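You operate a simulated robot arm through the tools that you are given. There is no shell and no other tool. Be economical: measure what you need, move in short steps, check, and stop when the job is done.

Carry out the task below with a simulated robot arm. There is one attempt and no reset: what you move stays moved.

## Task
Focus the small marker by its red dots and mark the piece inside.
Fine: preview and fan on and left on, turn the focus dial till the dots meet; key off after.

It is judged by the outcome, as a careful person would: the job done as asked, and still so three seconds after it is handed in. It fails if anything else is knocked over, pushed out of place, dropped, spilled or broken.

## Robot
A 7-joint arm with a two-finger parallel gripper, fixed in place. Base frame: the origin is at the foot of the arm, x ahead of it, y to its left, z up; the work surface is at about z = 0.8. Readings come in m, rad, newtons and seconds.
With the tool pointing down near the work surface it reaches from about 0.3 to 0.7 m from the base axis. Its first joint turns from -1.152 to 1.152 rad. Payload 1.57 kg.
The tool frame sits at the grasp point between the pads (the TCP): z along the fingers, y along the line on which they close. The tips reach 0.03 m beyond it. The gripper opens to 0.11 m. The fingers are 0.024 m wide and 0.012 m thick; the gripper's body (0.048 by 0.112 m) begins 0.078 m behind the TCP.
Orientation is told as [roll, pitch, yaw] about the base's x, y, z axes, in that order, counted from this pose: with the fingers straight down and closing along the base's y, the tool's x points along the base's -x, its y along +y and its z along -z.

## Interface
- The arm moves only by the tool drive_tool. Its argument "motion" is a list that holds one entry, the list of rows, each a list of 7 numbers: the opening in per cent of the stroke, from 0 (shut) to 100 (fully open), then the shift along the tool's x, y, z in m, then the turn, a rotation vector about the tool's x, y, z in rad. In form: [[[claw, tx, ty, tz, wx, wy, wz], ...]]. A call has 1 to 20 rows; each row is the pose to reach, as a shift and turn from the pose commanded when the call began, along the tool's axes at that moment. Each row takes 0.2 s and may step no farther than 0.05 m and 0.15 rad from the row before; otherwise, or with a gripper value out of range, the whole call is refused. A pose out of reach is approached as far as the arm can. The call stops where the force on the tool passes 70 N (or 10 N more than at its start, if that is more) or the arm is blocked; 0.2 s more then pass. The fingers move at their own pace (about 0.108 m/s each) and stop on an object; they squeeze with about 26 N. The grip force told is the motor's: it shows also when the fingers shut on nothing. Time passes only in rows, and 0.2 s behind the last, so rows that repeat a pose let the fingers close. The reply holds the time, the measured pose of the TCP, the force on the tool along the base axes, the opening and the grip force, in the units named above and with some noise.
- Cameras (640 x 400 px; columns grow to the right, rows downward): "scene" is fixed at [0.1421, -0.3721, 1.4154]; the picture's right is [0.91, -0.41, 0.00], its down [-0.23, -0.50, -0.84] and it looks along [0.34, 0.76, -0.55] (base axes); focal length 225 px, centre (320, 200). "wrist" rides on the gripper at [0.07, 0.016, -0.141] in the tool frame; the picture's right is [-0.23, 0.97, 0.00], its down [-0.86, -0.20, -0.48] and it looks along [-0.47, -0.11, 0.88] (tool axes); focal length 222 px, centre (320, 200). There is no depth. A picture from a camera that has moved, and an enlarged one, comes with that camera's place and axes in the base frame and with its lens. The place of the scene camera against the robot may be out by one fixed shift of up to 0.018 m in any direction.
- grab_frame(camera): a new picture of that camera. No time passes.
- enlarge(camera, box): a new picture of the part [left, top, right, bottom] of that camera's present view, enlarged. No time passes.
- job_done(): hands the job in; it is judged then, once.

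Work in short steps. Places have to be worked out from the pictures, the camera data and where the tool is seen: move nearer, look again, correct. Check each grasp and each placing, and mend what went wrong. You have 120 turns and 84 pictures in all, those below and enlarged ones among them. Open the gripper and draw the arm clear of the work before you hand the job in, unless the task says otherwise; then end with one line.

The tools are called after "Call:" as name(argument=value, ...) on one line, values as JSON. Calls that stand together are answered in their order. drive_tool: Moves the arm, as the interface text tells. Its arguments: {"type":"object","properties":{"motion":{"type":"array"}},"required":["motion"]} The other tools are called the same way: grab_frame (camera) takes a picture; enlarge (camera, box) takes an enlarged picture of a part of a camera's view; job_done () hands the job in.

At the start:

```text
time: 0.0
ee_pos: [0.3704, 0.0593, 1.2707]
tool_rot: [-0.001, -0.001, 0.0]
force: [-0.5, 0.0, 0.4]
gripper_width: 0.1099
finger_force: 0.1
```

scene: 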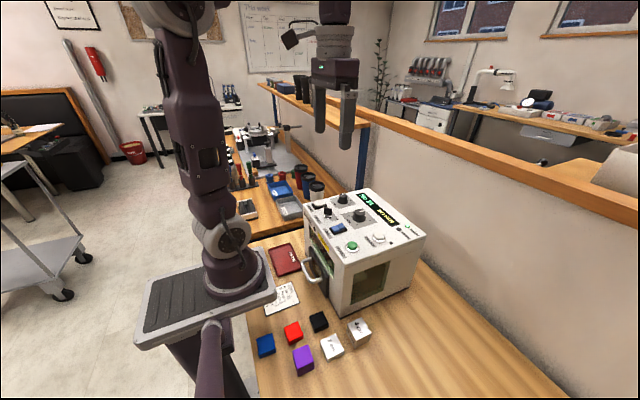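
wrist: 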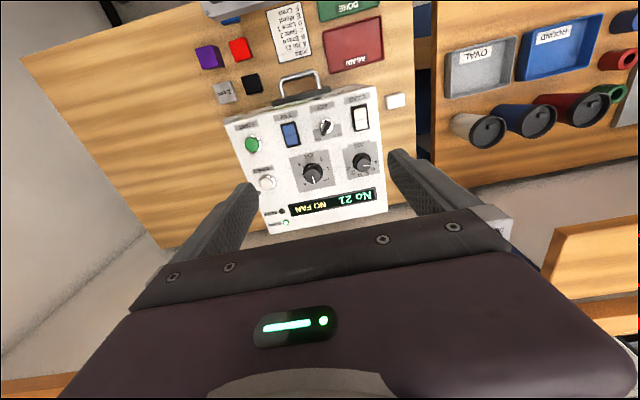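

The machine's top panel has switches, dials, a key and a display. I enlarge both views to read the labels.

Call:
enlarge(camera="wrist", box=[210, 70, 410, 240])

Call:
enlarge(camera="scene", box=[290, 180, 430, 320])

Call:
enlarge(camera="wrist", box=[190, 0, 420, 120])

```text
2.35 times, centred on (310, 155) of wrist
camera zoom: at [0.3007, 0.0748, 1.4133], right [0.23, 0.97, 0.0], down [0.86, -0.2, 0.48], along [0.47, -0.11, -0.88], focal length 523 px, centre (344, 306)
```

zoom: 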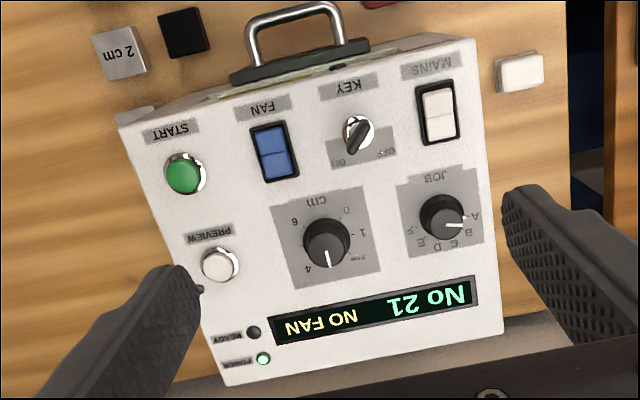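

```text
2.86 times, centred on (360, 250) of scene
camera zoom: at [0.1421, -0.3721, 1.4154], right [0.91, -0.41, 0.0], down [-0.23, -0.5, -0.84], along [0.34, 0.76, -0.55], focal length 644 px, centre (206, 57)
```

zoom: 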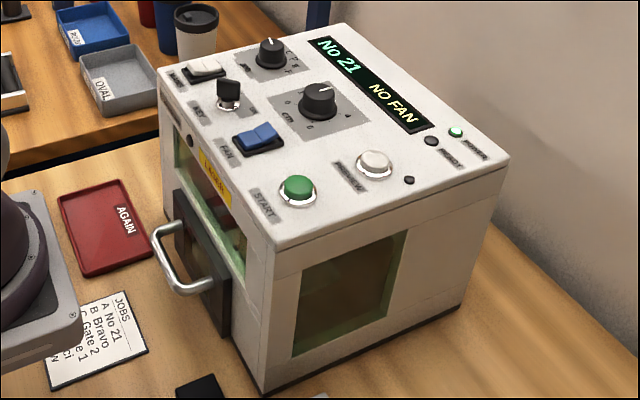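

```text
2.78 times, centred on (305, 60) of wrist
camera zoom: at [0.3007, 0.0748, 1.4133], right [0.23, 0.97, 0.0], down [0.86, -0.2, 0.48], along [0.47, -0.11, -0.88], focal length 618 px, centre (362, 590)
```

zoom: 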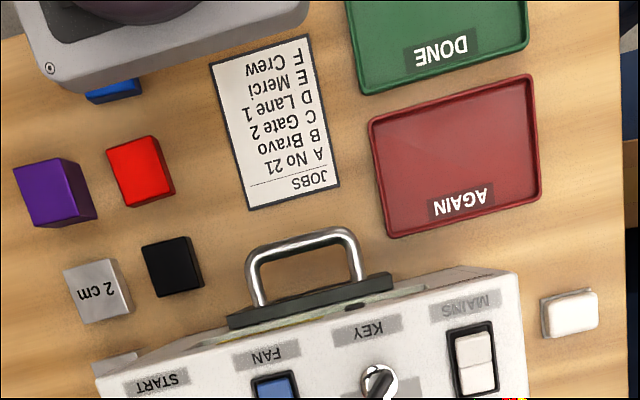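

The fan is off (display says NO FAN) and power is on. By triangulation the panel is at z≈1.02, START at (0.37,-0.06), FAN at (0.373,0.005), PREVIEW at (0.449,-0.064), focus dial at (0.444,0.027) and KEY at (0.373,0.066). I move closer with the gripper shut.

Call:
drive_tool(motion=[[[0, 0.01, -0.02, 0.04, 0, 0, 0], [0, 0.03, -0.04, 0.07, 0, 0, 0], [0, 0.04, -0.05, 0.1, 0, 0, 0], [0, 0.04, -0.05, 0.1, 0, 0, 0]]])

Call:
grab_frame(camera="wrist")

```text
time: 1.0
ee_pos: [0.33, 0.009, 1.1727]
tool_rot: [-0.001, 0.001, 0.003]
force: [-0.5, 0.5, -0.4]
gripper_width: 0.0002
finger_force: 21.5
```

```text
78 pictures are left
camera wrist: at [0.2604, 0.0241, 1.3151], right [0.23, 0.97, 0.0], down [0.86, -0.2, 0.48], along [0.47, -0.11, -0.88], focal length 222 px, centre (320, 200)
```

wrist: 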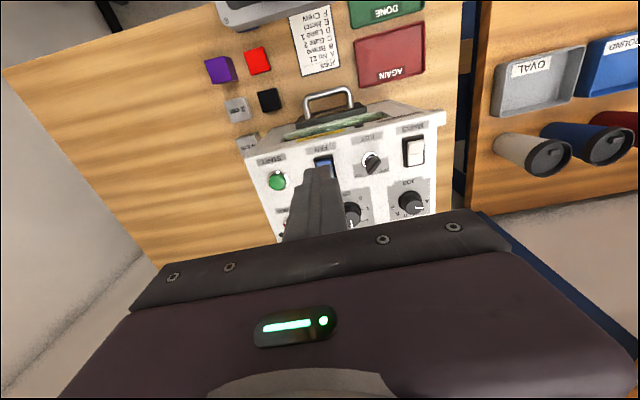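

The key and MAINS are visible. I enlarge here to read the key state and the rocker shape.

Call:
enlarge(camera="wrist", box=[330, 110, 450, 230])

Call:
enlarge(camera="scene", box=[310, 185, 400, 255])

```text
3.33 times, centred on (390, 170) of wrist
camera zoom: at [0.2604, 0.0241, 1.3151], right [0.23, 0.97, 0.0], down [0.86, -0.2, 0.48], along [0.47, -0.11, -0.88], focal length 740 px, centre (87, 300)
```

zoom: 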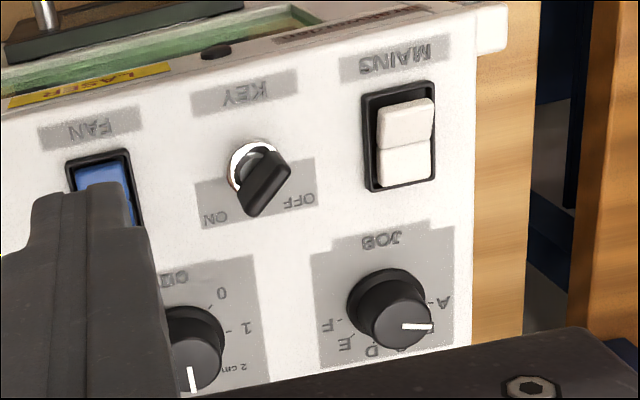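

```text
5.71 times, centred on (355, 220) of scene
camera zoom: at [0.1421, -0.3721, 1.4154], right [0.91, -0.41, 0.0], down [-0.23, -0.5, -0.84], along [0.34, 0.76, -0.55], focal length 1288 px, centre (120, 86)
```

zoom: 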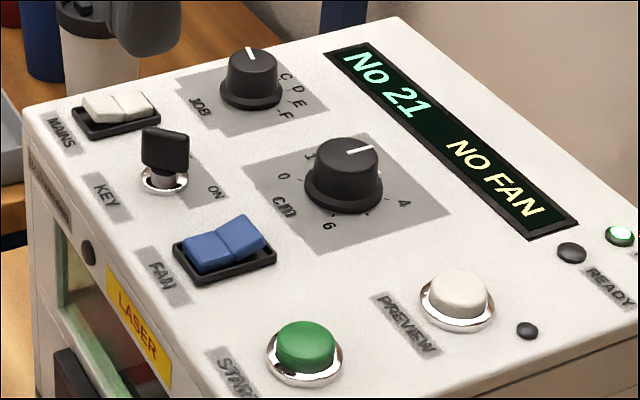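

The key points to ON. MAINS is on with its +x half pressed down, so the fan's raised +x half must be pressed. I go above it at (0.387, 0.005), with the tip at about 1.05.

Call:
drive_tool(motion=[[[0, -0.03, -0.002, 0.02, 0, 0, 0], [0, -0.057, -0.0035, 0.05, 0, 0, 0], [0, -0.057, -0.0035, 0.09, 0, 0, 0], [0, -0.057, -0.0035, 0.09, 0, 0, 0]]])

Call:
enlarge(camera="scene", box=[310, 185, 400, 255])

```text
time: 2.0
ee_pos: [0.39, 0.0061, 1.083]
tool_rot: [0.001, 0.001, 0.0]
force: [-0.3, 0.4, -0.9]
gripper_width: 0.0
finger_force: 21.8
```

```text
5.71 times, centred on (355, 220) of scene
camera zoom: at [0.1421, -0.3721, 1.4154], right [0.91, -0.41, 0.0], down [-0.23, -0.5, -0.84], along [0.34, 0.76, -0.55], focal length 1288 px, centre (120, 86)
```

zoom: 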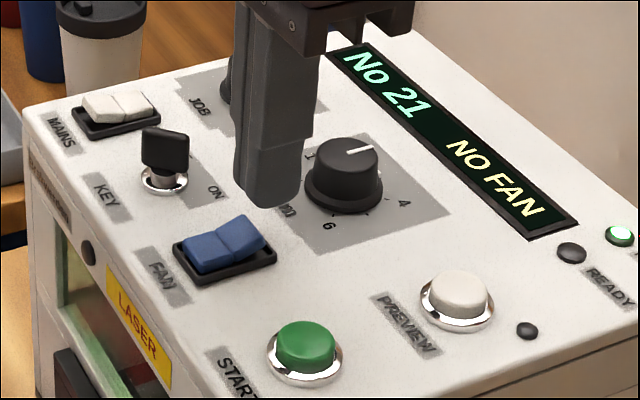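

The tip looks about 7 mm too far in +x, so I shift back and descend in small steps.

Call:
drive_tool(motion=[[[0, 0.007, 0, 0.0, 0, 0, 0], [0, 0.007, 0, 0.01, 0, 0, 0], [0, 0.007, 0, 0.015, 0, 0, 0], [0, 0.007, 0, 0.018, 0, 0, 0]]])

Call:
enlarge(camera="scene", box=[310, 185, 400, 255])

```text
time: 3.0
ee_pos: [0.3822, 0.0069, 1.0625]
tool_rot: [0.0, 0.0, 0.002]
force: [1.0, 0.3, 0.7]
gripper_width: 0.0
finger_force: 21.2
```

```text
5.71 times, centred on (355, 220) of scene
camera zoom: at [0.1421, -0.3721, 1.4154], right [0.91, -0.41, 0.0], down [-0.23, -0.5, -0.84], along [0.34, 0.76, -0.55], focal length 1288 px, centre (120, 86)
```

zoom: 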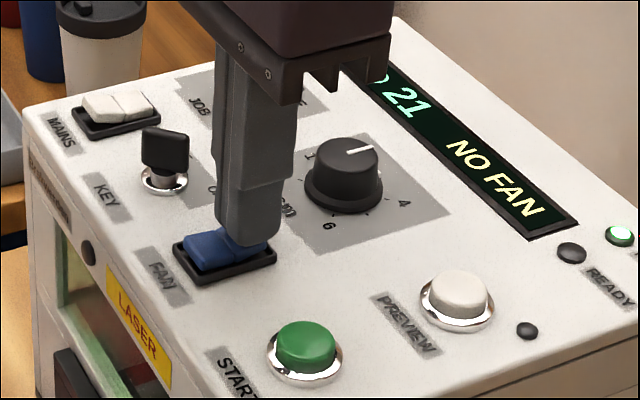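

The tip is right over the raised half. I press down in 3 mm steps.

Call:
drive_tool(motion=[[[0, 0, -0.002, 0.003, 0, 0, 0], [0, 0, -0.002, 0.006, 0, 0, 0], [0, 0, -0.002, 0.008, 0, 0, 0]]])

Call:
enlarge(camera="scene", box=[310, 185, 400, 255])

```text
time: 3.6
ee_pos: [0.3814, 0.0042, 1.0604]
tool_rot: [0.002, -0.007, 0.0]
force: [0.3, 0.1, 2.8]
gripper_width: 0.0002
finger_force: 21.4
stopped in row 2: the force on the tool passed its limit (the readings are from after the stop); the commanded pose is now the measured one
```

```text
5.71 times, centred on (355, 220) of scene
camera zoom: at [0.1421, -0.3721, 1.4154], right [0.91, -0.41, 0.0], down [-0.23, -0.5, -0.84], along [0.34, 0.76, -0.55], focal length 1288 px, centre (120, 86)
```

zoom: 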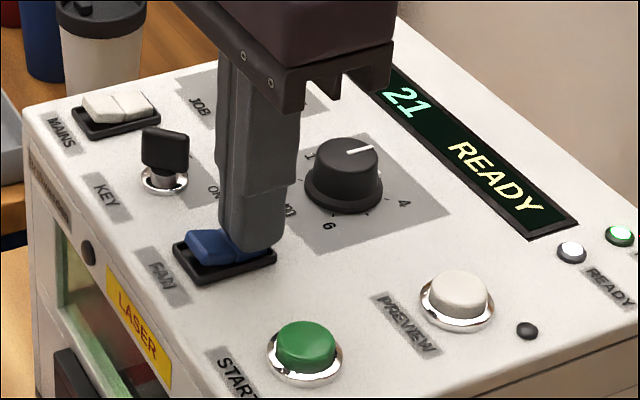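

Display now reads READY, so the fan is on. Next I raise the tool, move over PREVIEW at (0.447,-0.063), and stop about 1 cm above it.

Call:
drive_tool(motion=[[[0, 0, 0, -0.04, 0, 0, 0], [0, -0.033, -0.033, -0.04, 0, 0, 0], [0, -0.066, -0.067, -0.04, 0, 0, 0], [0, -0.066, -0.067, -0.02, 0, 0, 0], [0, -0.066, -0.067, -0.02, 0, 0, 0]]])

Call:
enlarge(camera="scene", box=[310, 185, 420, 255])

```text
time: 4.8
ee_pos: [0.4497, -0.0654, 1.0808]
tool_rot: [0.003, -0.005, -0.001]
force: [0.6, 0.2, -0.2]
gripper_width: 0.0
finger_force: 20.8
```

```text
5.71 times, centred on (365, 220) of scene
camera zoom: at [0.1421, -0.3721, 1.4154], right [0.91, -0.41, 0.0], down [-0.23, -0.5, -0.84], along [0.34, 0.76, -0.55], focal length 1288 px, centre (63, 86)
```

zoom: 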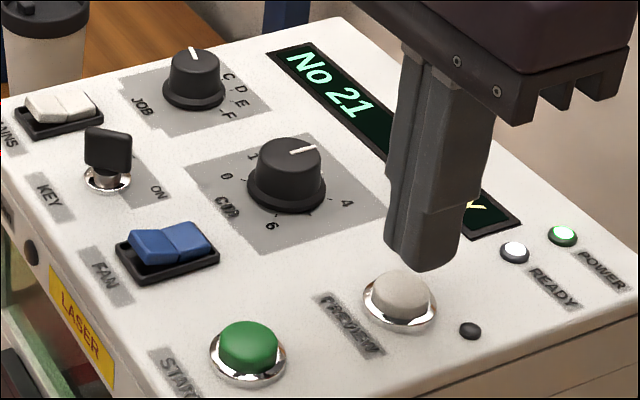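

The tip needs to shift about 8 mm back in x. I correct that and press.

Call:
drive_tool(motion=[[[0, 0.008, 0.0, 0.004, 0, 0, 0], [0, 0.008, 0.0, 0.009, 0, 0, 0], [0, 0.008, 0, 0.013, 0, 0, 0], [0, 0.008, 0, 0.016, 0, 0, 0]]])

Call:
enlarge(camera="scene", box=[310, 185, 420, 255])

```text
time: 5.8
ee_pos: [0.4394, -0.0625, 1.0657]
tool_rot: [0.003, -0.006, 0.0]
force: [0.7, 0.3, 0.3]
gripper_width: 0.0
finger_force: 20.6
```

```text
5.71 times, centred on (365, 220) of scene
camera zoom: at [0.1421, -0.3721, 1.4154], right [0.91, -0.41, 0.0], down [-0.23, -0.5, -0.84], along [0.34, 0.76, -0.55], focal length 1288 px, centre (63, 86)
```

zoom: 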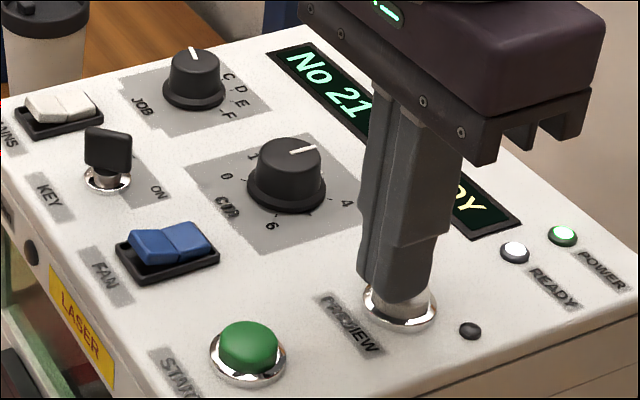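

The tip is over the button and the preview lamp is still dark. I press further.

Call:
drive_tool(motion=[[[0, 0, 0.0, 0.003, 0, 0, 0], [0, 0, 0.0, 0.006, 0, 0, 0]]])

Call:
enlarge(camera="scene", box=[310, 185, 420, 255])

```text
time: 6.4
ee_pos: [0.4395, -0.0624, 1.059]
tool_rot: [0.001, -0.005, 0.002]
force: [1.1, 1.2, 2.1]
gripper_width: 0.0
finger_force: 20.9
```

```text
5.71 times, centred on (365, 220) of scene
camera zoom: at [0.1421, -0.3721, 1.4154], right [0.91, -0.41, 0.0], down [-0.23, -0.5, -0.84], along [0.34, 0.76, -0.55], focal length 1288 px, centre (63, 86)
```

zoom: 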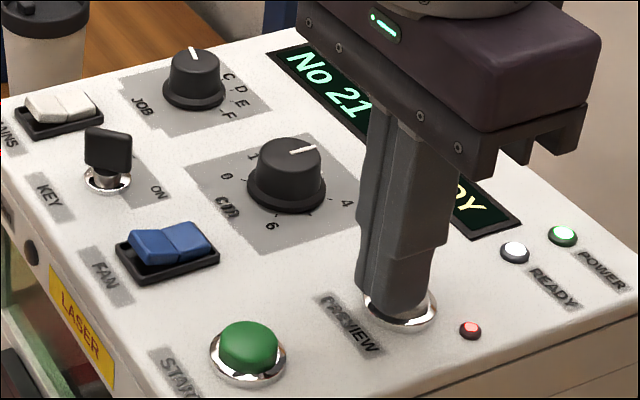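

The preview lamp is red, so preview is on. I lift off and look at the dots through the window.

Call:
drive_tool(motion=[[[0, 0, 0.0, -0.02, 0, 0, 0], [0, 0, 0, -0.06, 0, 0, 0], [30, 0, 0.03, -0.08, 0, 0, 0], [30, 0, 0.07, -0.08, 0, 0, 0], [30, 0, 0.09, -0.08, 0, 0, 0]]])

Call:
enlarge(camera="scene", box=[340, 250, 410, 310])

Call:
enlarge(camera="scene", box=[295, 190, 430, 310])

```text
time: 7.6
ee_pos: [0.4402, 0.0271, 1.1383]
tool_rot: [0.0, -0.006, 0.002]
force: [-0.1, -0.5, -0.2]
gripper_width: 0.033
finger_force: 0.1
```

```text
6.67 times, centred on (375, 280) of scene
camera zoom: at [0.1421, -0.3721, 1.4154], right [0.91, -0.41, 0.0], down [-0.23, -0.5, -0.84], along [0.34, 0.76, -0.55], focal length 1503 px, centre (-47, -333)
```

zoom: 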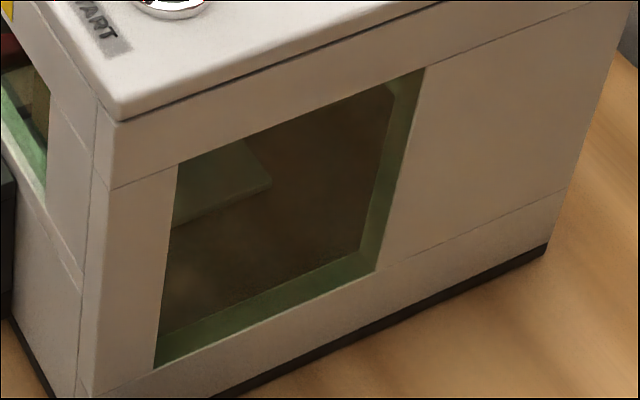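

```text
3.33 times, centred on (362, 250) of scene
camera zoom: at [0.1421, -0.3721, 1.4154], right [0.91, -0.41, 0.0], down [-0.23, -0.5, -0.84], along [0.34, 0.76, -0.55], focal length 751 px, centre (178, 33)
```

zoom: 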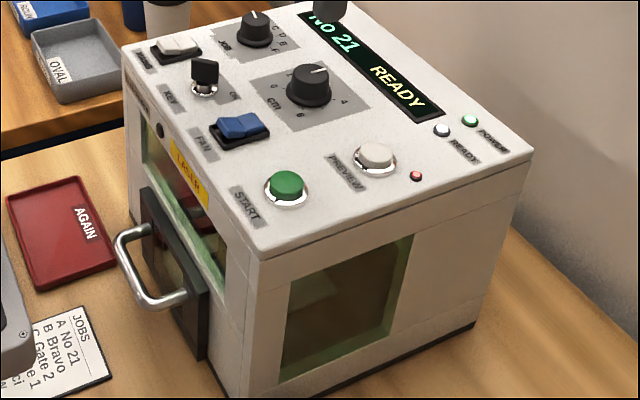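

The side window from here shows only part of the interior. I check the front window for the piece and the dots.

Call:
enlarge(camera="scene", box=[315, 215, 365, 285])

Call:
grab_frame(camera="wrist")

```text
5.71 times, centred on (340, 250) of scene
camera zoom: at [0.1421, -0.3721, 1.4154], right [0.91, -0.41, 0.0], down [-0.23, -0.5, -0.84], along [0.34, 0.76, -0.55], focal length 1288 px, centre (206, -86)
```

zoom: 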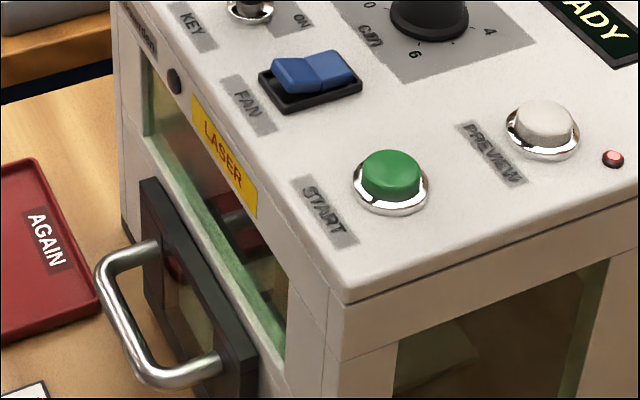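

```text
66 pictures are left
camera wrist: at [0.3697, 0.0423, 1.2805], right [0.23, 0.97, 0.0], down [0.85, -0.2, 0.48], along [0.47, -0.11, -0.88], focal length 222 px, centre (320, 200)
```

wrist: 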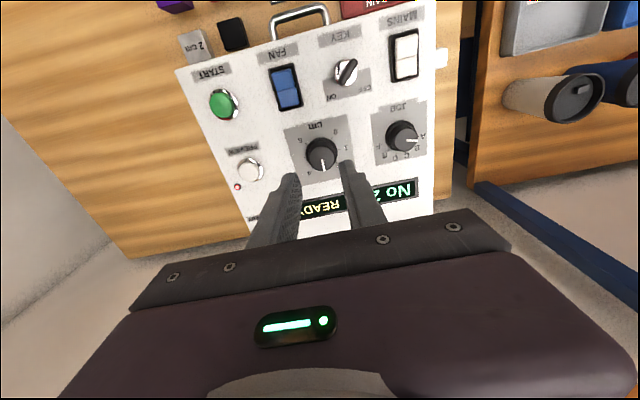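

The front window shows some reddish shapes. I enlarge that more closely before moving the arm.

Call:
enlarge(camera="scene", box=[318, 225, 350, 280])

```text
7.27 times, centred on (334, 252) of scene
camera zoom: at [0.1421, -0.3721, 1.4154], right [0.91, -0.41, 0.0], down [-0.23, -0.5, -0.84], along [0.34, 0.76, -0.55], focal length 1639 px, centre (218, -182)
```

zoom: 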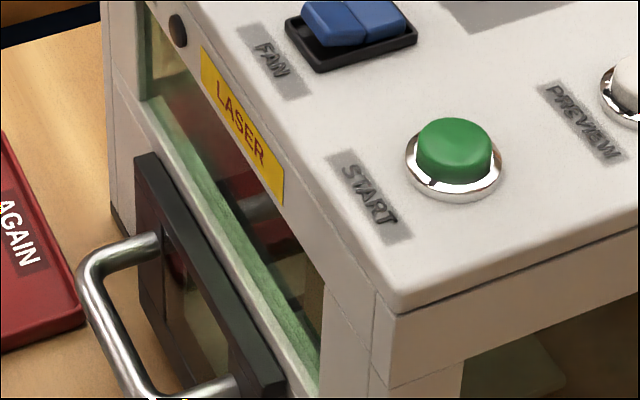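

Not conclusive. I move the arm to the machine's right side, yawed 90°, so that the wrist camera looks in through the side window.

Call:
drive_tool(motion=[[[0, 0, -0.03, -0.01, 0, 0, -0.14], [0, 0, -0.06, -0.01, 0, 0, -0.28], [0, 0, -0.09, -0.01, 0, 0, -0.42], [0, 0, -0.12, -0.01, 0, 0, -0.56], [0, 0, -0.15, -0.01, 0, 0, -0.7], [0, 0, -0.18, -0.01, 0, 0, -0.84], [0, 0, -0.21, -0.01, 0, 0, -0.98], [0, 0, -0.24, 0, 0, 0, -1.12], [0, 0, -0.26, 0.03, 0, 0, -1.26], [0, 0, -0.26, 0.07, 0, 0, -1.4], [0, 0, -0.26, 0.11, 0, 0, -1.54], [0, 0, -0.26, 0.15, 0, 0, -1.57], [0, 0, -0.26, 0.18, 0, 0, -1.57], [0, 0, -0.26, 0.18, 0, 0, -1.57]]])

Call:
grab_frame(camera="wrist")

```text
time: 10.6
ee_pos: [0.4406, -0.2314, 0.956]
tool_rot: [-0.004, -0.001, 1.571]
force: [-0.5, -0.3, 0.0]
gripper_width: 0.0
finger_force: 21.2
```

```text
64 pictures are left
camera wrist: at [0.4226, -0.3029, 1.0979], right [-0.97, 0.23, -0.01], down [0.2, 0.85, 0.48], along [0.11, 0.47, -0.88], focal length 222 px, centre (320, 200)
```

wrist: 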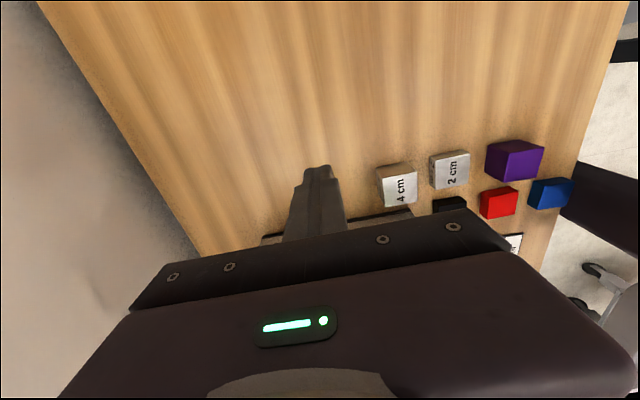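

The picture's lower part is always blocked, so I must tilt the fingers up toward the machine by about 60° to see the side window in the upper half of the image. I do that while rising to z≈1.07.

Call:
drive_tool(motion=[[[0, 0, 0, -0.03, 0, -0.14, 0], [0, 0, 0, -0.06, 0, -0.28, 0], [0, 0, 0, -0.09, 0, -0.42, 0], [0, 0, 0, -0.115, 0, -0.56, 0], [0, 0, 0, -0.115, 0, -0.7, 0], [0, 0, 0, -0.115, 0, -0.84, 0], [0, 0, 0, -0.115, 0, -0.98, 0], [0, 0, 0, -0.115, 0, -1.05, 0], [0, 0, 0, -0.115, 0, -1.05, 0]]])

Call:
grab_frame(camera="wrist")

```text
time: 12.6
ee_pos: [0.4407, -0.2332, 1.0743]
tool_rot: [-0.013, -1.053, 1.581]
force: [-0.8, -0.4, 0.4]
gripper_width: 0.0002
finger_force: 21.1
```

```text
63 pictures are left
camera wrist: at [0.4236, -0.3911, 1.0835], right [-0.97, 0.11, 0.19], down [0.19, 0.01, 0.98], along [0.11, 0.99, -0.03], focal length 222 px, centre (320, 200)
```

wrist: 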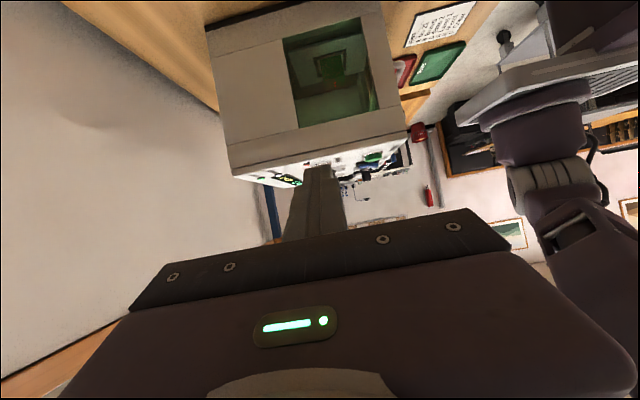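

Good: the side window is visible. I enlarge it.

Call:
enlarge(camera="wrist", box=[275, 10, 385, 135])

```text
3.20 times, centred on (330, 72) of wrist
camera zoom: at [0.4236, -0.3911, 1.0835], right [-0.97, 0.11, 0.19], down [0.19, 0.01, 0.98], along [0.11, 0.99, -0.03], focal length 711 px, centre (288, 608)
```

zoom: 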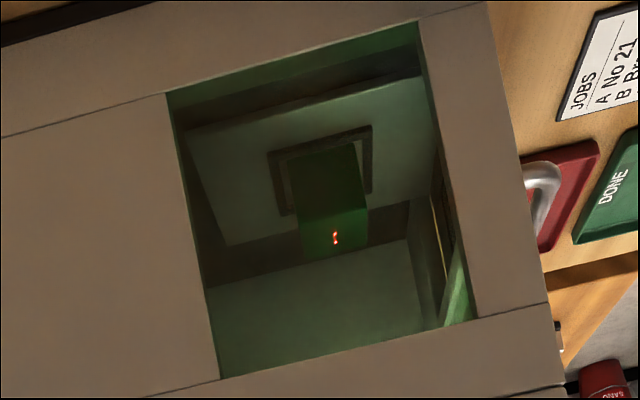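

I see the piece with red dots on its top. I zoom further.

Call:
enlarge(camera="wrist", box=[320, 64, 350, 92])

Call:
enlarge(camera="scene", box=[335, 200, 385, 235])

```text
14.29 times, centred on (335, 78) of wrist
camera zoom: at [0.4236, -0.3911, 1.0835], right [-0.97, 0.11, 0.19], down [0.19, 0.01, 0.98], along [0.11, 0.99, -0.03], focal length 3173 px, centre (106, 1943)
```

zoom: 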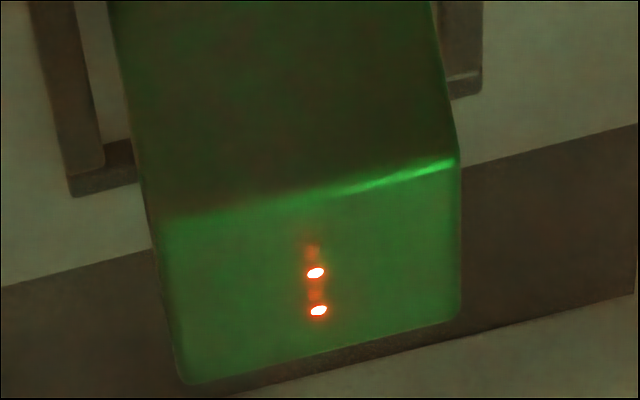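

```text
11.43 times, centred on (360, 218) of scene
camera zoom: at [0.1421, -0.3721, 1.4154], right [0.91, -0.41, 0.0], down [-0.23, -0.5, -0.84], along [0.34, 0.76, -0.55], focal length 2576 px, centre (-137, 0)
```

zoom: 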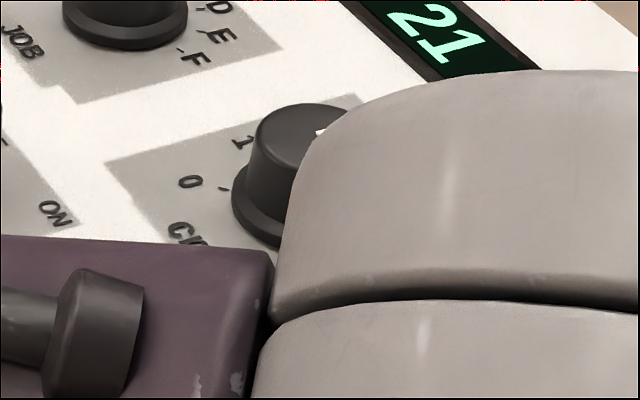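

Two separate red dots are visible on the piece's top, so it is out of focus. I tilt back, then go over to the dial and keep the 90° yaw.

Call:
drive_tool(motion=[[[30, 0, 0, 0, 0, 0.14, 0], [30, 0, 0, 0, 0, 0.28, 0], [40, 0, 0, 0, 0, 0.42, 0], [50, 0, 0, 0, 0, 0.56, 0], [50, 0, 0, 0, 0, 0.7, 0], [50, 0, 0, 0, 0, 0.84, 0], [50, 0, 0, 0, 0, 0.98, 0], [50, 0, 0, 0, 0, 1.05, 0], [50, 0, 0, 0, 0, 1.05, 0]]])

Call:
drive_tool(motion=[[[50, 0, 0, -0.04, 0, 0, 0], [50, 0, 0, -0.08, 0, 0, 0], [50, -0.05, 0, -0.08, 0, 0, 0], [50, -0.1, 0, -0.08, 0, 0, 0], [50, -0.15, 0, -0.08, 0, 0, 0], [50, -0.2, 0, -0.08, 0, 0, 0], [50, -0.2, 0, -0.08, 0, 0, 0]]])

Call:
grab_frame(camera="wrist")

```text
time: 14.6
ee_pos: [0.4408, -0.233, 1.0724]
tool_rot: [-0.003, 0.0, 1.571]
force: [-0.5, 0.4, 0.6]
gripper_width: 0.055
finger_force: 0.1
```

```text
time: 16.2
ee_pos: [0.4392, -0.0311, 1.1537]
tool_rot: [-0.005, -0.002, 1.571]
force: [-0.6, 0.3, 0.6]
gripper_width: 0.055
finger_force: 0.0
```

```text
59 pictures are left
camera wrist: at [0.4211, -0.1021, 1.2955], right [-0.97, 0.23, -0.01], down [0.2, 0.85, 0.48], along [0.11, 0.47, -0.88], focal length 222 px, centre (320, 200)
```

wrist: 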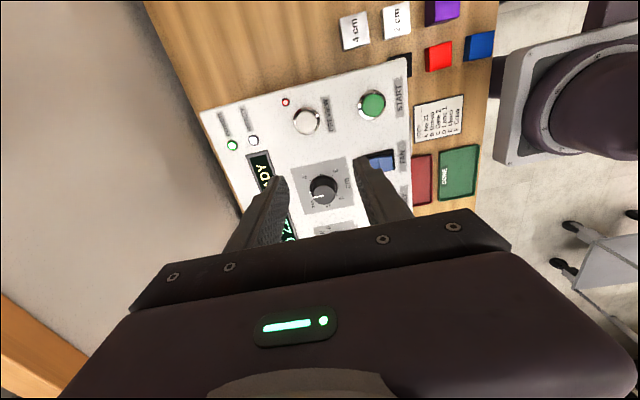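

Call:
enlarge(camera="wrist", box=[275, 150, 375, 225])

```text
5.33 times, centred on (325, 188) of wrist
camera zoom: at [0.4211, -0.1021, 1.2955], right [-0.97, 0.23, -0.01], down [0.2, 0.85, 0.48], along [0.11, 0.47, -0.88], focal length 1185 px, centre (293, 267)
```

zoom: 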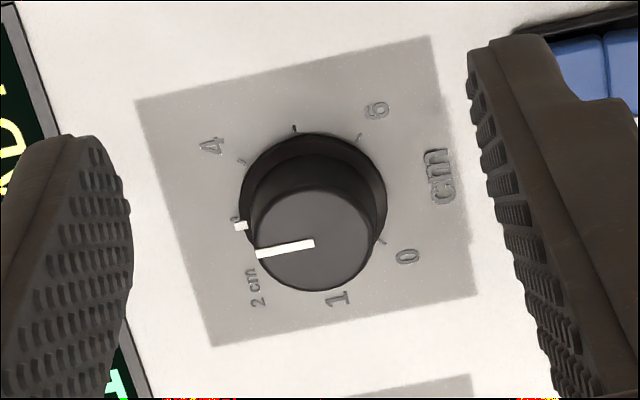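

The pointer reads about 3 cm on a 0–6 scale, clockwise increasing at 45° per cm. I estimate the piece at about 4 cm. I align over the dial at (0.446,0.027) and come down partway.

Call:
drive_tool(motion=[[[50, -0.03, -0.003, 0, 0, 0, 0], [50, -0.0585, -0.006, 0.02, 0, 0, 0], [50, -0.0585, -0.006, 0.05, 0, 0, 0], [50, -0.0585, -0.006, 0.055, 0, 0, 0]]])

Call:
enlarge(camera="wrist", box=[220, 100, 420, 225])

Call:
enlarge(camera="scene", box=[310, 180, 420, 250])

```text
time: 17.2
ee_pos: [0.4441, 0.0259, 1.0984]
tool_rot: [-0.004, 0.0, 1.571]
force: [0.3, -0.6, -0.5]
gripper_width: 0.0547
finger_force: 0.1
```

```text
3.20 times, centred on (320, 162) of wrist
camera zoom: at [0.4274, -0.0444, 1.2407], right [-0.97, 0.23, -0.01], down [0.2, 0.85, 0.48], along [0.11, 0.47, -0.88], focal length 711 px, centre (320, 320)
```

zoom: 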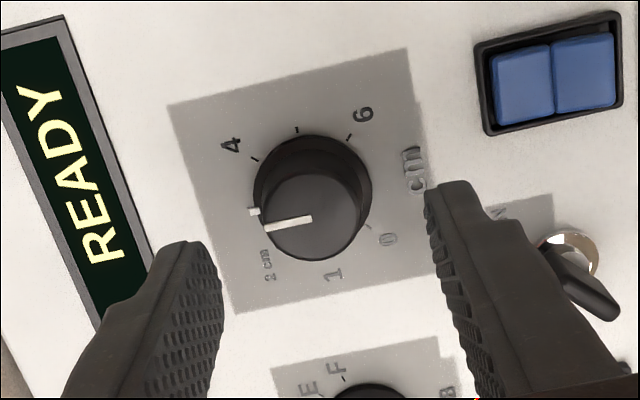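

```text
5.71 times, centred on (365, 215) of scene
camera zoom: at [0.1421, -0.3721, 1.4154], right [0.91, -0.41, 0.0], down [-0.23, -0.5, -0.84], along [0.34, 0.76, -0.55], focal length 1288 px, centre (63, 114)
```

zoom: 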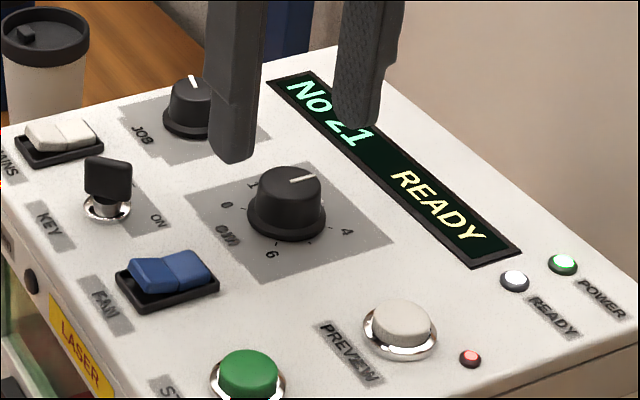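

Wrist parallax puts the dial at (0.446,0.028). I descend to grasp height (tip ≈1.032), keeping the fingers open.

Call:
drive_tool(motion=[[[50, -0.002, -0.001, 0.015, 0, 0, 0], [50, -0.002, -0.001, 0.03, 0, 0, 0], [50, -0.002, -0.001, 0.037, 0, 0, 0], [50, -0.002, -0.001, 0.037, 0, 0, 0]]])

Call:
enlarge(camera="scene", box=[310, 180, 420, 250])

Call:
enlarge(camera="wrist", box=[220, 100, 420, 225])

```text
time: 18.2
ee_pos: [0.4473, 0.0282, 1.0613]
tool_rot: [-0.006, -0.003, 1.572]
force: [0.2, -0.3, -1.1]
gripper_width: 0.0549
finger_force: 0.1
```

```text
5.71 times, centred on (365, 215) of scene
camera zoom: at [0.1421, -0.3721, 1.4154], right [0.91, -0.41, 0.0], down [-0.23, -0.5, -0.84], along [0.34, 0.76, -0.55], focal length 1288 px, centre (63, 114)
```

zoom: 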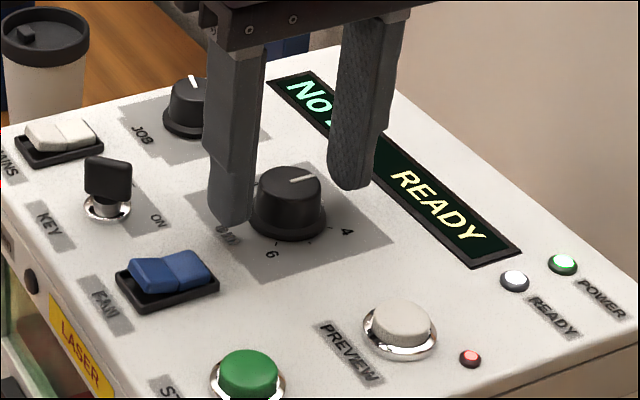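

```text
3.20 times, centred on (320, 162) of wrist
camera zoom: at [0.4299, -0.0437, 1.2036], right [-0.97, 0.23, -0.01], down [0.2, 0.85, 0.48], along [0.11, 0.47, -0.88], focal length 711 px, centre (320, 320)
```

zoom: 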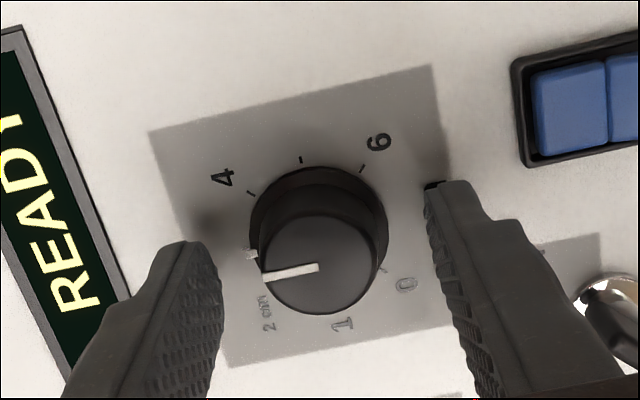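

The dial is centred between the fingers to within about 2 mm. I close on it.

Call:
drive_tool(motion=[[[40, 0.0015, -0.0005, 0, 0, 0, 0], [25, 0.0015, -0.0005, 0, 0, 0, 0], [10, 0.0015, -0.0005, 0, 0, 0, 0], [10, 0.0015, -0.0005, 0, 0, 0, 0]]])

```text
time: 19.2
ee_pos: [0.4475, 0.0258, 1.0618]
tool_rot: [-0.005, -0.001, 1.57]
force: [-0.5, 0.5, -1.8]
gripper_width: 0.0325
finger_force: 40.6
```

It is gripped at 32.5 mm. I turn clockwise from above by 0.785 rad, about 1 cm on the scale.

Call:
drive_tool(motion=[[[10, 0, 0, 0, 0, 0, 0.13], [10, 0, 0, 0, 0, 0, 0.26], [10, 0, 0, 0, 0, 0, 0.39], [10, 0, 0, 0, 0, 0, 0.52], [10, 0, 0, 0, 0, 0, 0.65], [10, 0, 0, 0, 0, 0, 0.785], [10, 0, 0, 0, 0, 0, 0.785]]])

Call:
enlarge(camera="wrist", box=[220, 100, 420, 225])

```text
time: 20.8
ee_pos: [0.4477, 0.0267, 1.0624]
tool_rot: [-0.002, -0.004, 0.784]
force: [-18.8, 6.2, 7.1]
gripper_width: 0.0323
finger_force: 40.8
```

```text
3.20 times, centred on (320, 162) of wrist
camera zoom: at [0.3848, -0.0124, 1.204], right [-0.53, 0.85, 0.0], down [0.74, 0.46, 0.48], along [0.41, 0.25, -0.88], focal length 711 px, centre (320, 320)
```

zoom: 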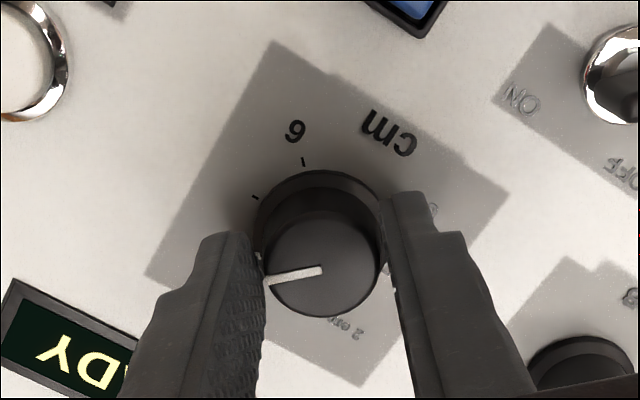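

The dial turned with the gripper. I release, rise and go back to the viewing pose.

Call:
drive_tool(motion=[[[50, 0, 0, 0, 0, 0, 0], [50, 0, 0, 0, 0, 0, 0], [50, 0, 0, -0.04, 0, 0, 0], [50, 0, 0, -0.08, 0, 0, -0.1], [30, 0.03, -0.03, -0.09, 0, 0, -0.22], [0, 0.06, -0.06, -0.09, 0, 0, -0.34], [0, 0.09, -0.09, -0.09, 0, 0, -0.46], [0, 0.12, -0.12, -0.09, 0, 0, -0.58], [0, 0.15, -0.15, -0.09, 0, 0, -0.7], [0, 0.184, -0.184, -0.06, 0, 0, -0.785], [0, 0.184, -0.184, -0.012, 0, 0, -0.785], [0, 0.184, -0.184, -0.012, 0, 0, -0.785]]])

Call:
drive_tool(motion=[[[0, 0, 0, 0, 0, -0.14, 0], [0, 0, 0, 0, 0, -0.28, 0], [0, 0, 0, 0, 0, -0.42, 0], [0, 0, 0, 0, 0, -0.56, 0], [0, 0, 0, 0, 0, -0.7, 0], [0, 0, 0, 0, 0, -0.84, 0], [0, 0, 0, 0, 0, -0.98, 0], [0, 0, 0, 0, 0, -1.05, 0], [0, 0, 0, 0, 0, -1.05, 0]]])

Call:
enlarge(camera="wrist", box=[310, 56, 360, 96])

```text
refused: row 10 steps farther than a row can; nothing moved
```

```text
time: 22.8
ee_pos: [0.4473, 0.0272, 1.0626]
tool_rot: [-0.007, -1.063, 0.791]
force: [7.5, 14.4, 34.7]
gripper_width: 0.0001
finger_force: 21.5
```

```text
10.00 times, centred on (335, 76) of wrist
camera zoom: at [0.3247, -0.074, 1.0721], right [-0.61, 0.77, 0.2], down [0.14, -0.14, 0.98], along [0.78, 0.63, -0.02], focal length 2221 px, centre (170, 1440)
```

zoom: 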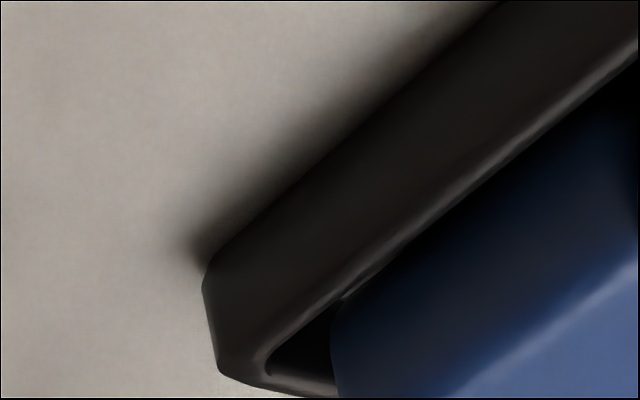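

My mistake: the first call was refused because a step was too long, and the tilt then ran at the dial. I check the scene before anything else.

Call:
enlarge(camera="scene", box=[290, 170, 430, 270])

```text
4.00 times, centred on (360, 220) of scene
camera zoom: at [0.1418, -0.3717, 1.4155], right [0.91, -0.41, 0.0], down [-0.22, -0.5, -0.84], along [0.34, 0.76, -0.55], focal length 902 px, centre (160, 120)
```

zoom: 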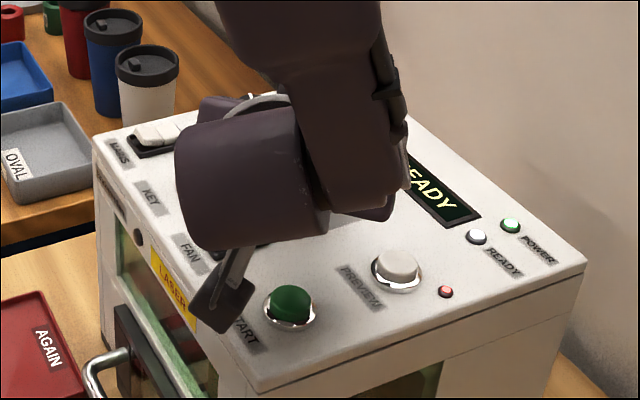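

Fan and preview are still on, and the finger is probably resting on the dial top. I lift straight up in the tilted frame.

Call:
drive_tool(motion=[[[0, -0.017, 0, -0.01, 0, 0, 0], [0, -0.043, 0, -0.024, 0, 0, 0], [0, -0.078, 0, -0.044, 0, 0, 0], [0, -0.087, 0, -0.049, 0, 0, 0]]])

Call:
enlarge(camera="scene", box=[290, 170, 430, 270])

```text
time: 23.8
ee_pos: [0.4459, 0.0273, 1.1629]
tool_rot: [-0.006, -1.055, 0.791]
force: [0.1, 0.4, -0.1]
gripper_width: 0.0003
finger_force: 21.4
```

```text
4.00 times, centred on (360, 220) of scene
camera zoom: at [0.1421, -0.3721, 1.4154], right [0.91, -0.41, 0.0], down [-0.23, -0.5, -0.84], along [0.34, 0.76, -0.55], focal length 902 px, centre (160, 120)
```

zoom: 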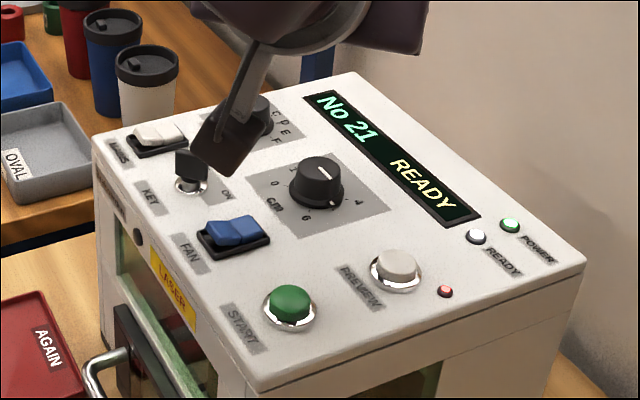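

Nothing seems displaced. I check the dial's reading.

Call:
enlarge(camera="scene", box=[345, 200, 390, 232])

```text
12.50 times, centred on (368, 216) of scene
camera zoom: at [0.1421, -0.3721, 1.4154], right [0.91, -0.41, 0.0], down [-0.23, -0.5, -0.84], along [0.34, 0.76, -0.55], focal length 2818 px, centre (-274, 0)
```

zoom: 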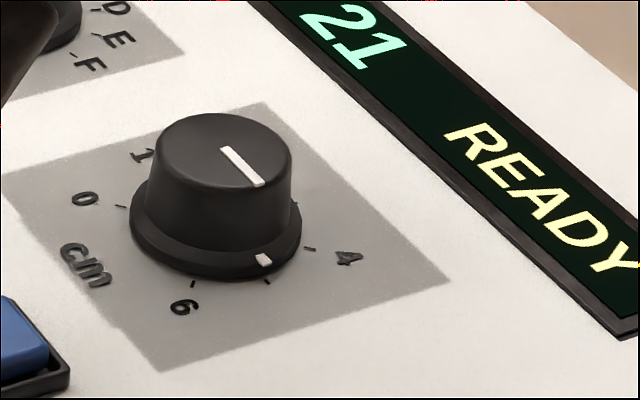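

The dial now reads about 4.95 cm, since the accidental tilt turned it further. Looking at the dots here still gives useful data, so I go to the view pose directly, keeping the tilt.

Call:
drive_tool(motion=[[[0, 0.0133, -0.0257, -0.0234, -0.0976, 0, -0.0553], [0, 0.0266, -0.0514, -0.0469, -0.195, 0, -0.1106], [0, 0.0399, -0.0771, -0.0703, -0.293, 0, -0.166], [0, 0.0531, -0.1029, -0.0937, -0.39, 0, -0.221], [0, 0.0664, -0.1286, -0.1171, -0.488, 0, -0.2764], [0, 0.0797, -0.1543, -0.1406, -0.585, 0, -0.332], [0, 0.093, -0.18, -0.164, -0.683, 0, -0.387], [0, 0.132, -0.18, -0.142, -0.683, 0, -0.387], [0, 0.17, -0.18, -0.12, -0.683, 0, -0.387], [0, 0.17, -0.18, -0.12, -0.683, 0, -0.387]]])

Call:
grab_frame(camera="wrist")

```text
time: 26.0
ee_pos: [0.4388, -0.2357, 1.0736]
tool_rot: [-0.004, -1.052, 1.572]
force: [0.2, -0.1, 0.6]
gripper_width: 0.0
finger_force: 22.2
out of reach, approached as far as the arm can: row 7, 8
```

```text
48 pictures are left
camera wrist: at [0.4223, -0.3946, 1.0845], right [-0.97, 0.11, 0.2], down [0.2, 0.01, 0.98], along [0.11, 0.99, -0.03], focal length 222 px, centre (320, 200)
```

wrist: 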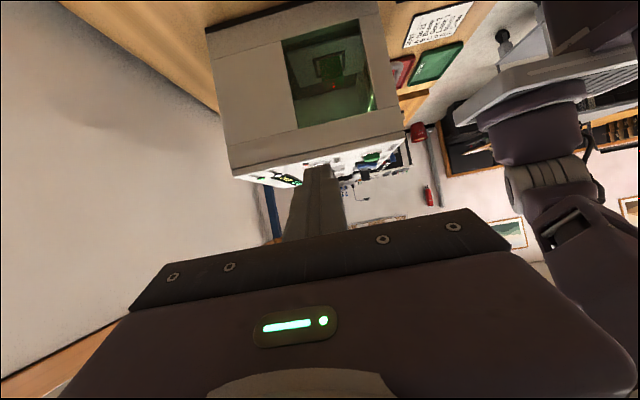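

Call:
enlarge(camera="wrist", box=[320, 70, 350, 98])

```text
14.29 times, centred on (335, 84) of wrist
camera zoom: at [0.4223, -0.3946, 1.0845], right [-0.97, 0.11, 0.2], down [0.2, 0.01, 0.98], along [0.11, 0.99, -0.03], focal length 3173 px, centre (106, 1857)
```

zoom: 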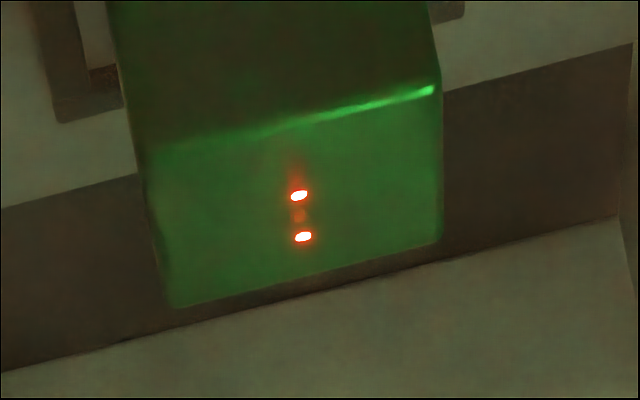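

Separation was 38 px at 3 cm and is 42 px at about 4.95 cm, so the dots have crossed and meet near 3.9–4.0 cm. I untilt to return to the dial.

Call:
drive_tool(motion=[[[0, 0, 0, 0, 0, 0.14, 0], [30, 0, 0, 0, 0, 0.28, 0], [40, 0, 0, 0, 0, 0.42, 0], [50, 0, 0, 0, 0, 0.56, 0], [50, 0, 0, 0, 0, 0.7, 0], [50, 0, 0, 0, 0, 0.84, 0], [50, 0, 0, 0, 0, 0.98, 0], [50, 0, 0, 0, 0, 1.05, 0], [50, 0, 0, 0, 0, 1.05, 0]]])

```text
time: 28.0
ee_pos: [0.4411, -0.2339, 1.0741]
tool_rot: [-0.002, -0.002, 1.573]
force: [-0.3, -0.3, 0.1]
gripper_width: 0.0549
finger_force: 0.1
```

The tool is upright again. Now I rise, move over the dial to (0.445,0.026), and yaw back to about 0.77.

Call:
drive_tool(motion=[[[50, 0, 0, -0.04, 0, 0, 0], [50, 0, 0, -0.08, 0, 0, 0.1], [50, -0.045, 0, -0.08, 0, 0, 0.22], [50, -0.09, 0, -0.08, 0, 0, 0.34], [50, -0.135, 0, -0.08, 0, 0, 0.46], [50, -0.18, -0.002, -0.08, 0, 0, 0.58], [50, -0.22, -0.004, -0.08, 0, 0, 0.7], [50, -0.26, -0.004, -0.08, 0, 0, 0.8], [50, -0.26, -0.004, -0.05, 0, 0, 0.8], [50, -0.26, -0.004, -0.03, 0, 0, 0.8], [50, -0.26, -0.004, -0.03, 0, 0, 0.8]]])

Call:
enlarge(camera="wrist", box=[220, 100, 420, 225])

```text
time: 30.4
ee_pos: [0.4463, 0.027, 1.1026]
tool_rot: [0.0, -0.003, 0.77]
force: [0.8, 0.6, -0.2]
gripper_width: 0.055
finger_force: 0.0
```

```text
3.20 times, centred on (320, 162) of wrist
camera zoom: at [0.3835, -0.0116, 1.2454], right [-0.51, 0.86, 0.0], down [0.75, 0.45, 0.48], along [0.41, 0.25, -0.88], focal length 711 px, centre (320, 320)
```

zoom: 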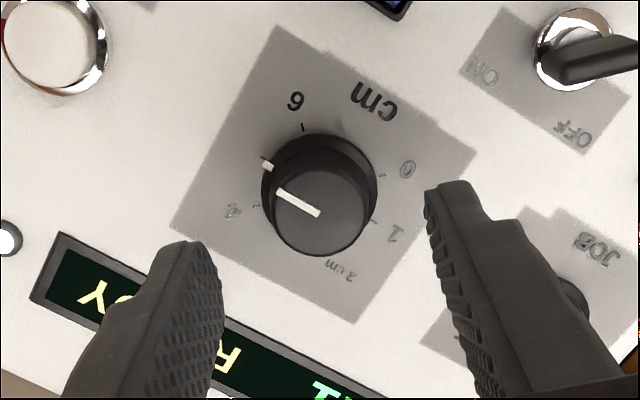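

The dial is perfectly centred. I descend and grip it.

Call:
drive_tool(motion=[[[50, 0, 0, 0.02, 0, 0, 0], [50, 0, 0, 0.041, 0, 0, 0], [40, 0, 0, 0.041, 0, 0, 0], [25, 0, 0, 0.041, 0, 0, 0], [10, 0, 0, 0.041, 0, 0, 0], [10, 0, 0, 0.041, 0, 0, 0]]])

Call:
enlarge(camera="wrist", box=[270, 130, 370, 205])

```text
time: 31.8
ee_pos: [0.447, 0.0261, 1.0636]
tool_rot: [0.002, -0.003, 0.77]
force: [2.9, -3.1, -6.0]
gripper_width: 0.0319
finger_force: 40.7
```

```text
5.33 times, centred on (320, 168) of wrist
camera zoom: at [0.3846, -0.0117, 1.2052], right [-0.52, 0.86, 0.0], down [0.75, 0.45, 0.48], along [0.41, 0.25, -0.88], focal length 1185 px, centre (320, 373)
```

zoom: 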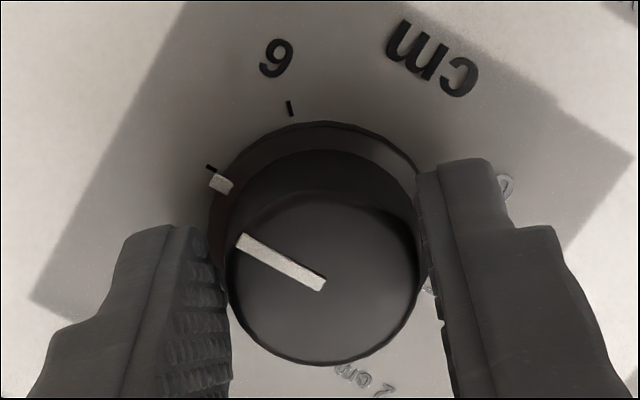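

Gripped; the reading is about 4.9. I turn counter-clockwise by 0.80 rad to about 3.9.

Call:
drive_tool(motion=[[[10, 0, 0, 0.0, 0, 0, -0.13], [10, 0, 0, 0, 0, 0, -0.26], [10, 0, 0, 0, 0, 0, -0.39], [10, 0, 0, 0, 0, 0, -0.52], [10, 0, 0, 0, 0, 0, -0.65], [10, 0, 0, 0, 0, 0, -0.8], [10, 0, 0, 0, 0, 0, -0.8]]])

```text
time: 33.4
ee_pos: [0.4487, 0.0259, 1.0629]
tool_rot: [-0.006, -0.004, 1.573]
force: [26.2, -1.4, -9.6]
gripper_width: 0.0319
finger_force: 40.4
```

Turned. I release and rise, then move to the side at yaw 1.57, with all steps under 0.05 m.

Call:
drive_tool(motion=[[[50, 0, 0, 0, 0, 0, 0], [50, 0, 0, 0, 0, 0, 0], [50, 0, 0, -0.04, 0, 0, 0], [50, 0, 0, -0.08, 0, 0, 0], [50, 0.045, 0, -0.09, 0, 0, 0], [50, 0.09, 0, -0.09, 0, 0, 0], [20, 0.135, 0, -0.09, 0, 0, 0], [0, 0.18, 0, -0.09, 0, 0, 0], [0, 0.225, 0, -0.09, 0, 0, 0], [0, 0.26, 0, -0.07, 0, 0, 0], [0, 0.26, 0.005, -0.03, 0, 0, 0], [0, 0.26, 0.005, -0.012, 0, 0, 0], [0, 0.26, 0.005, -0.012, 0, 0, 0]]])

Call:
enlarge(camera="scene", box=[310, 185, 400, 255])

```text
time: 36.2
ee_pos: [0.4408, -0.2357, 1.0718]
tool_rot: [-0.003, -0.001, 1.57]
force: [0.1, 0.5, 0.6]
gripper_width: 0.0001
finger_force: 21.4
```

```text
5.71 times, centred on (355, 220) of scene
camera zoom: at [0.1421, -0.3721, 1.4154], right [0.91, -0.41, 0.0], down [-0.23, -0.5, -0.84], along [0.34, 0.76, -0.55], focal length 1288 px, centre (120, 86)
```

zoom: 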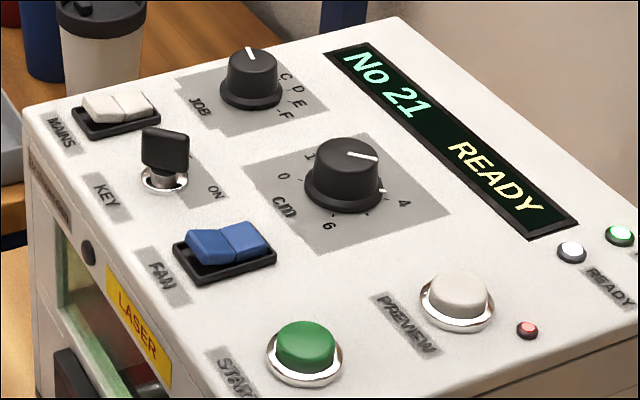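

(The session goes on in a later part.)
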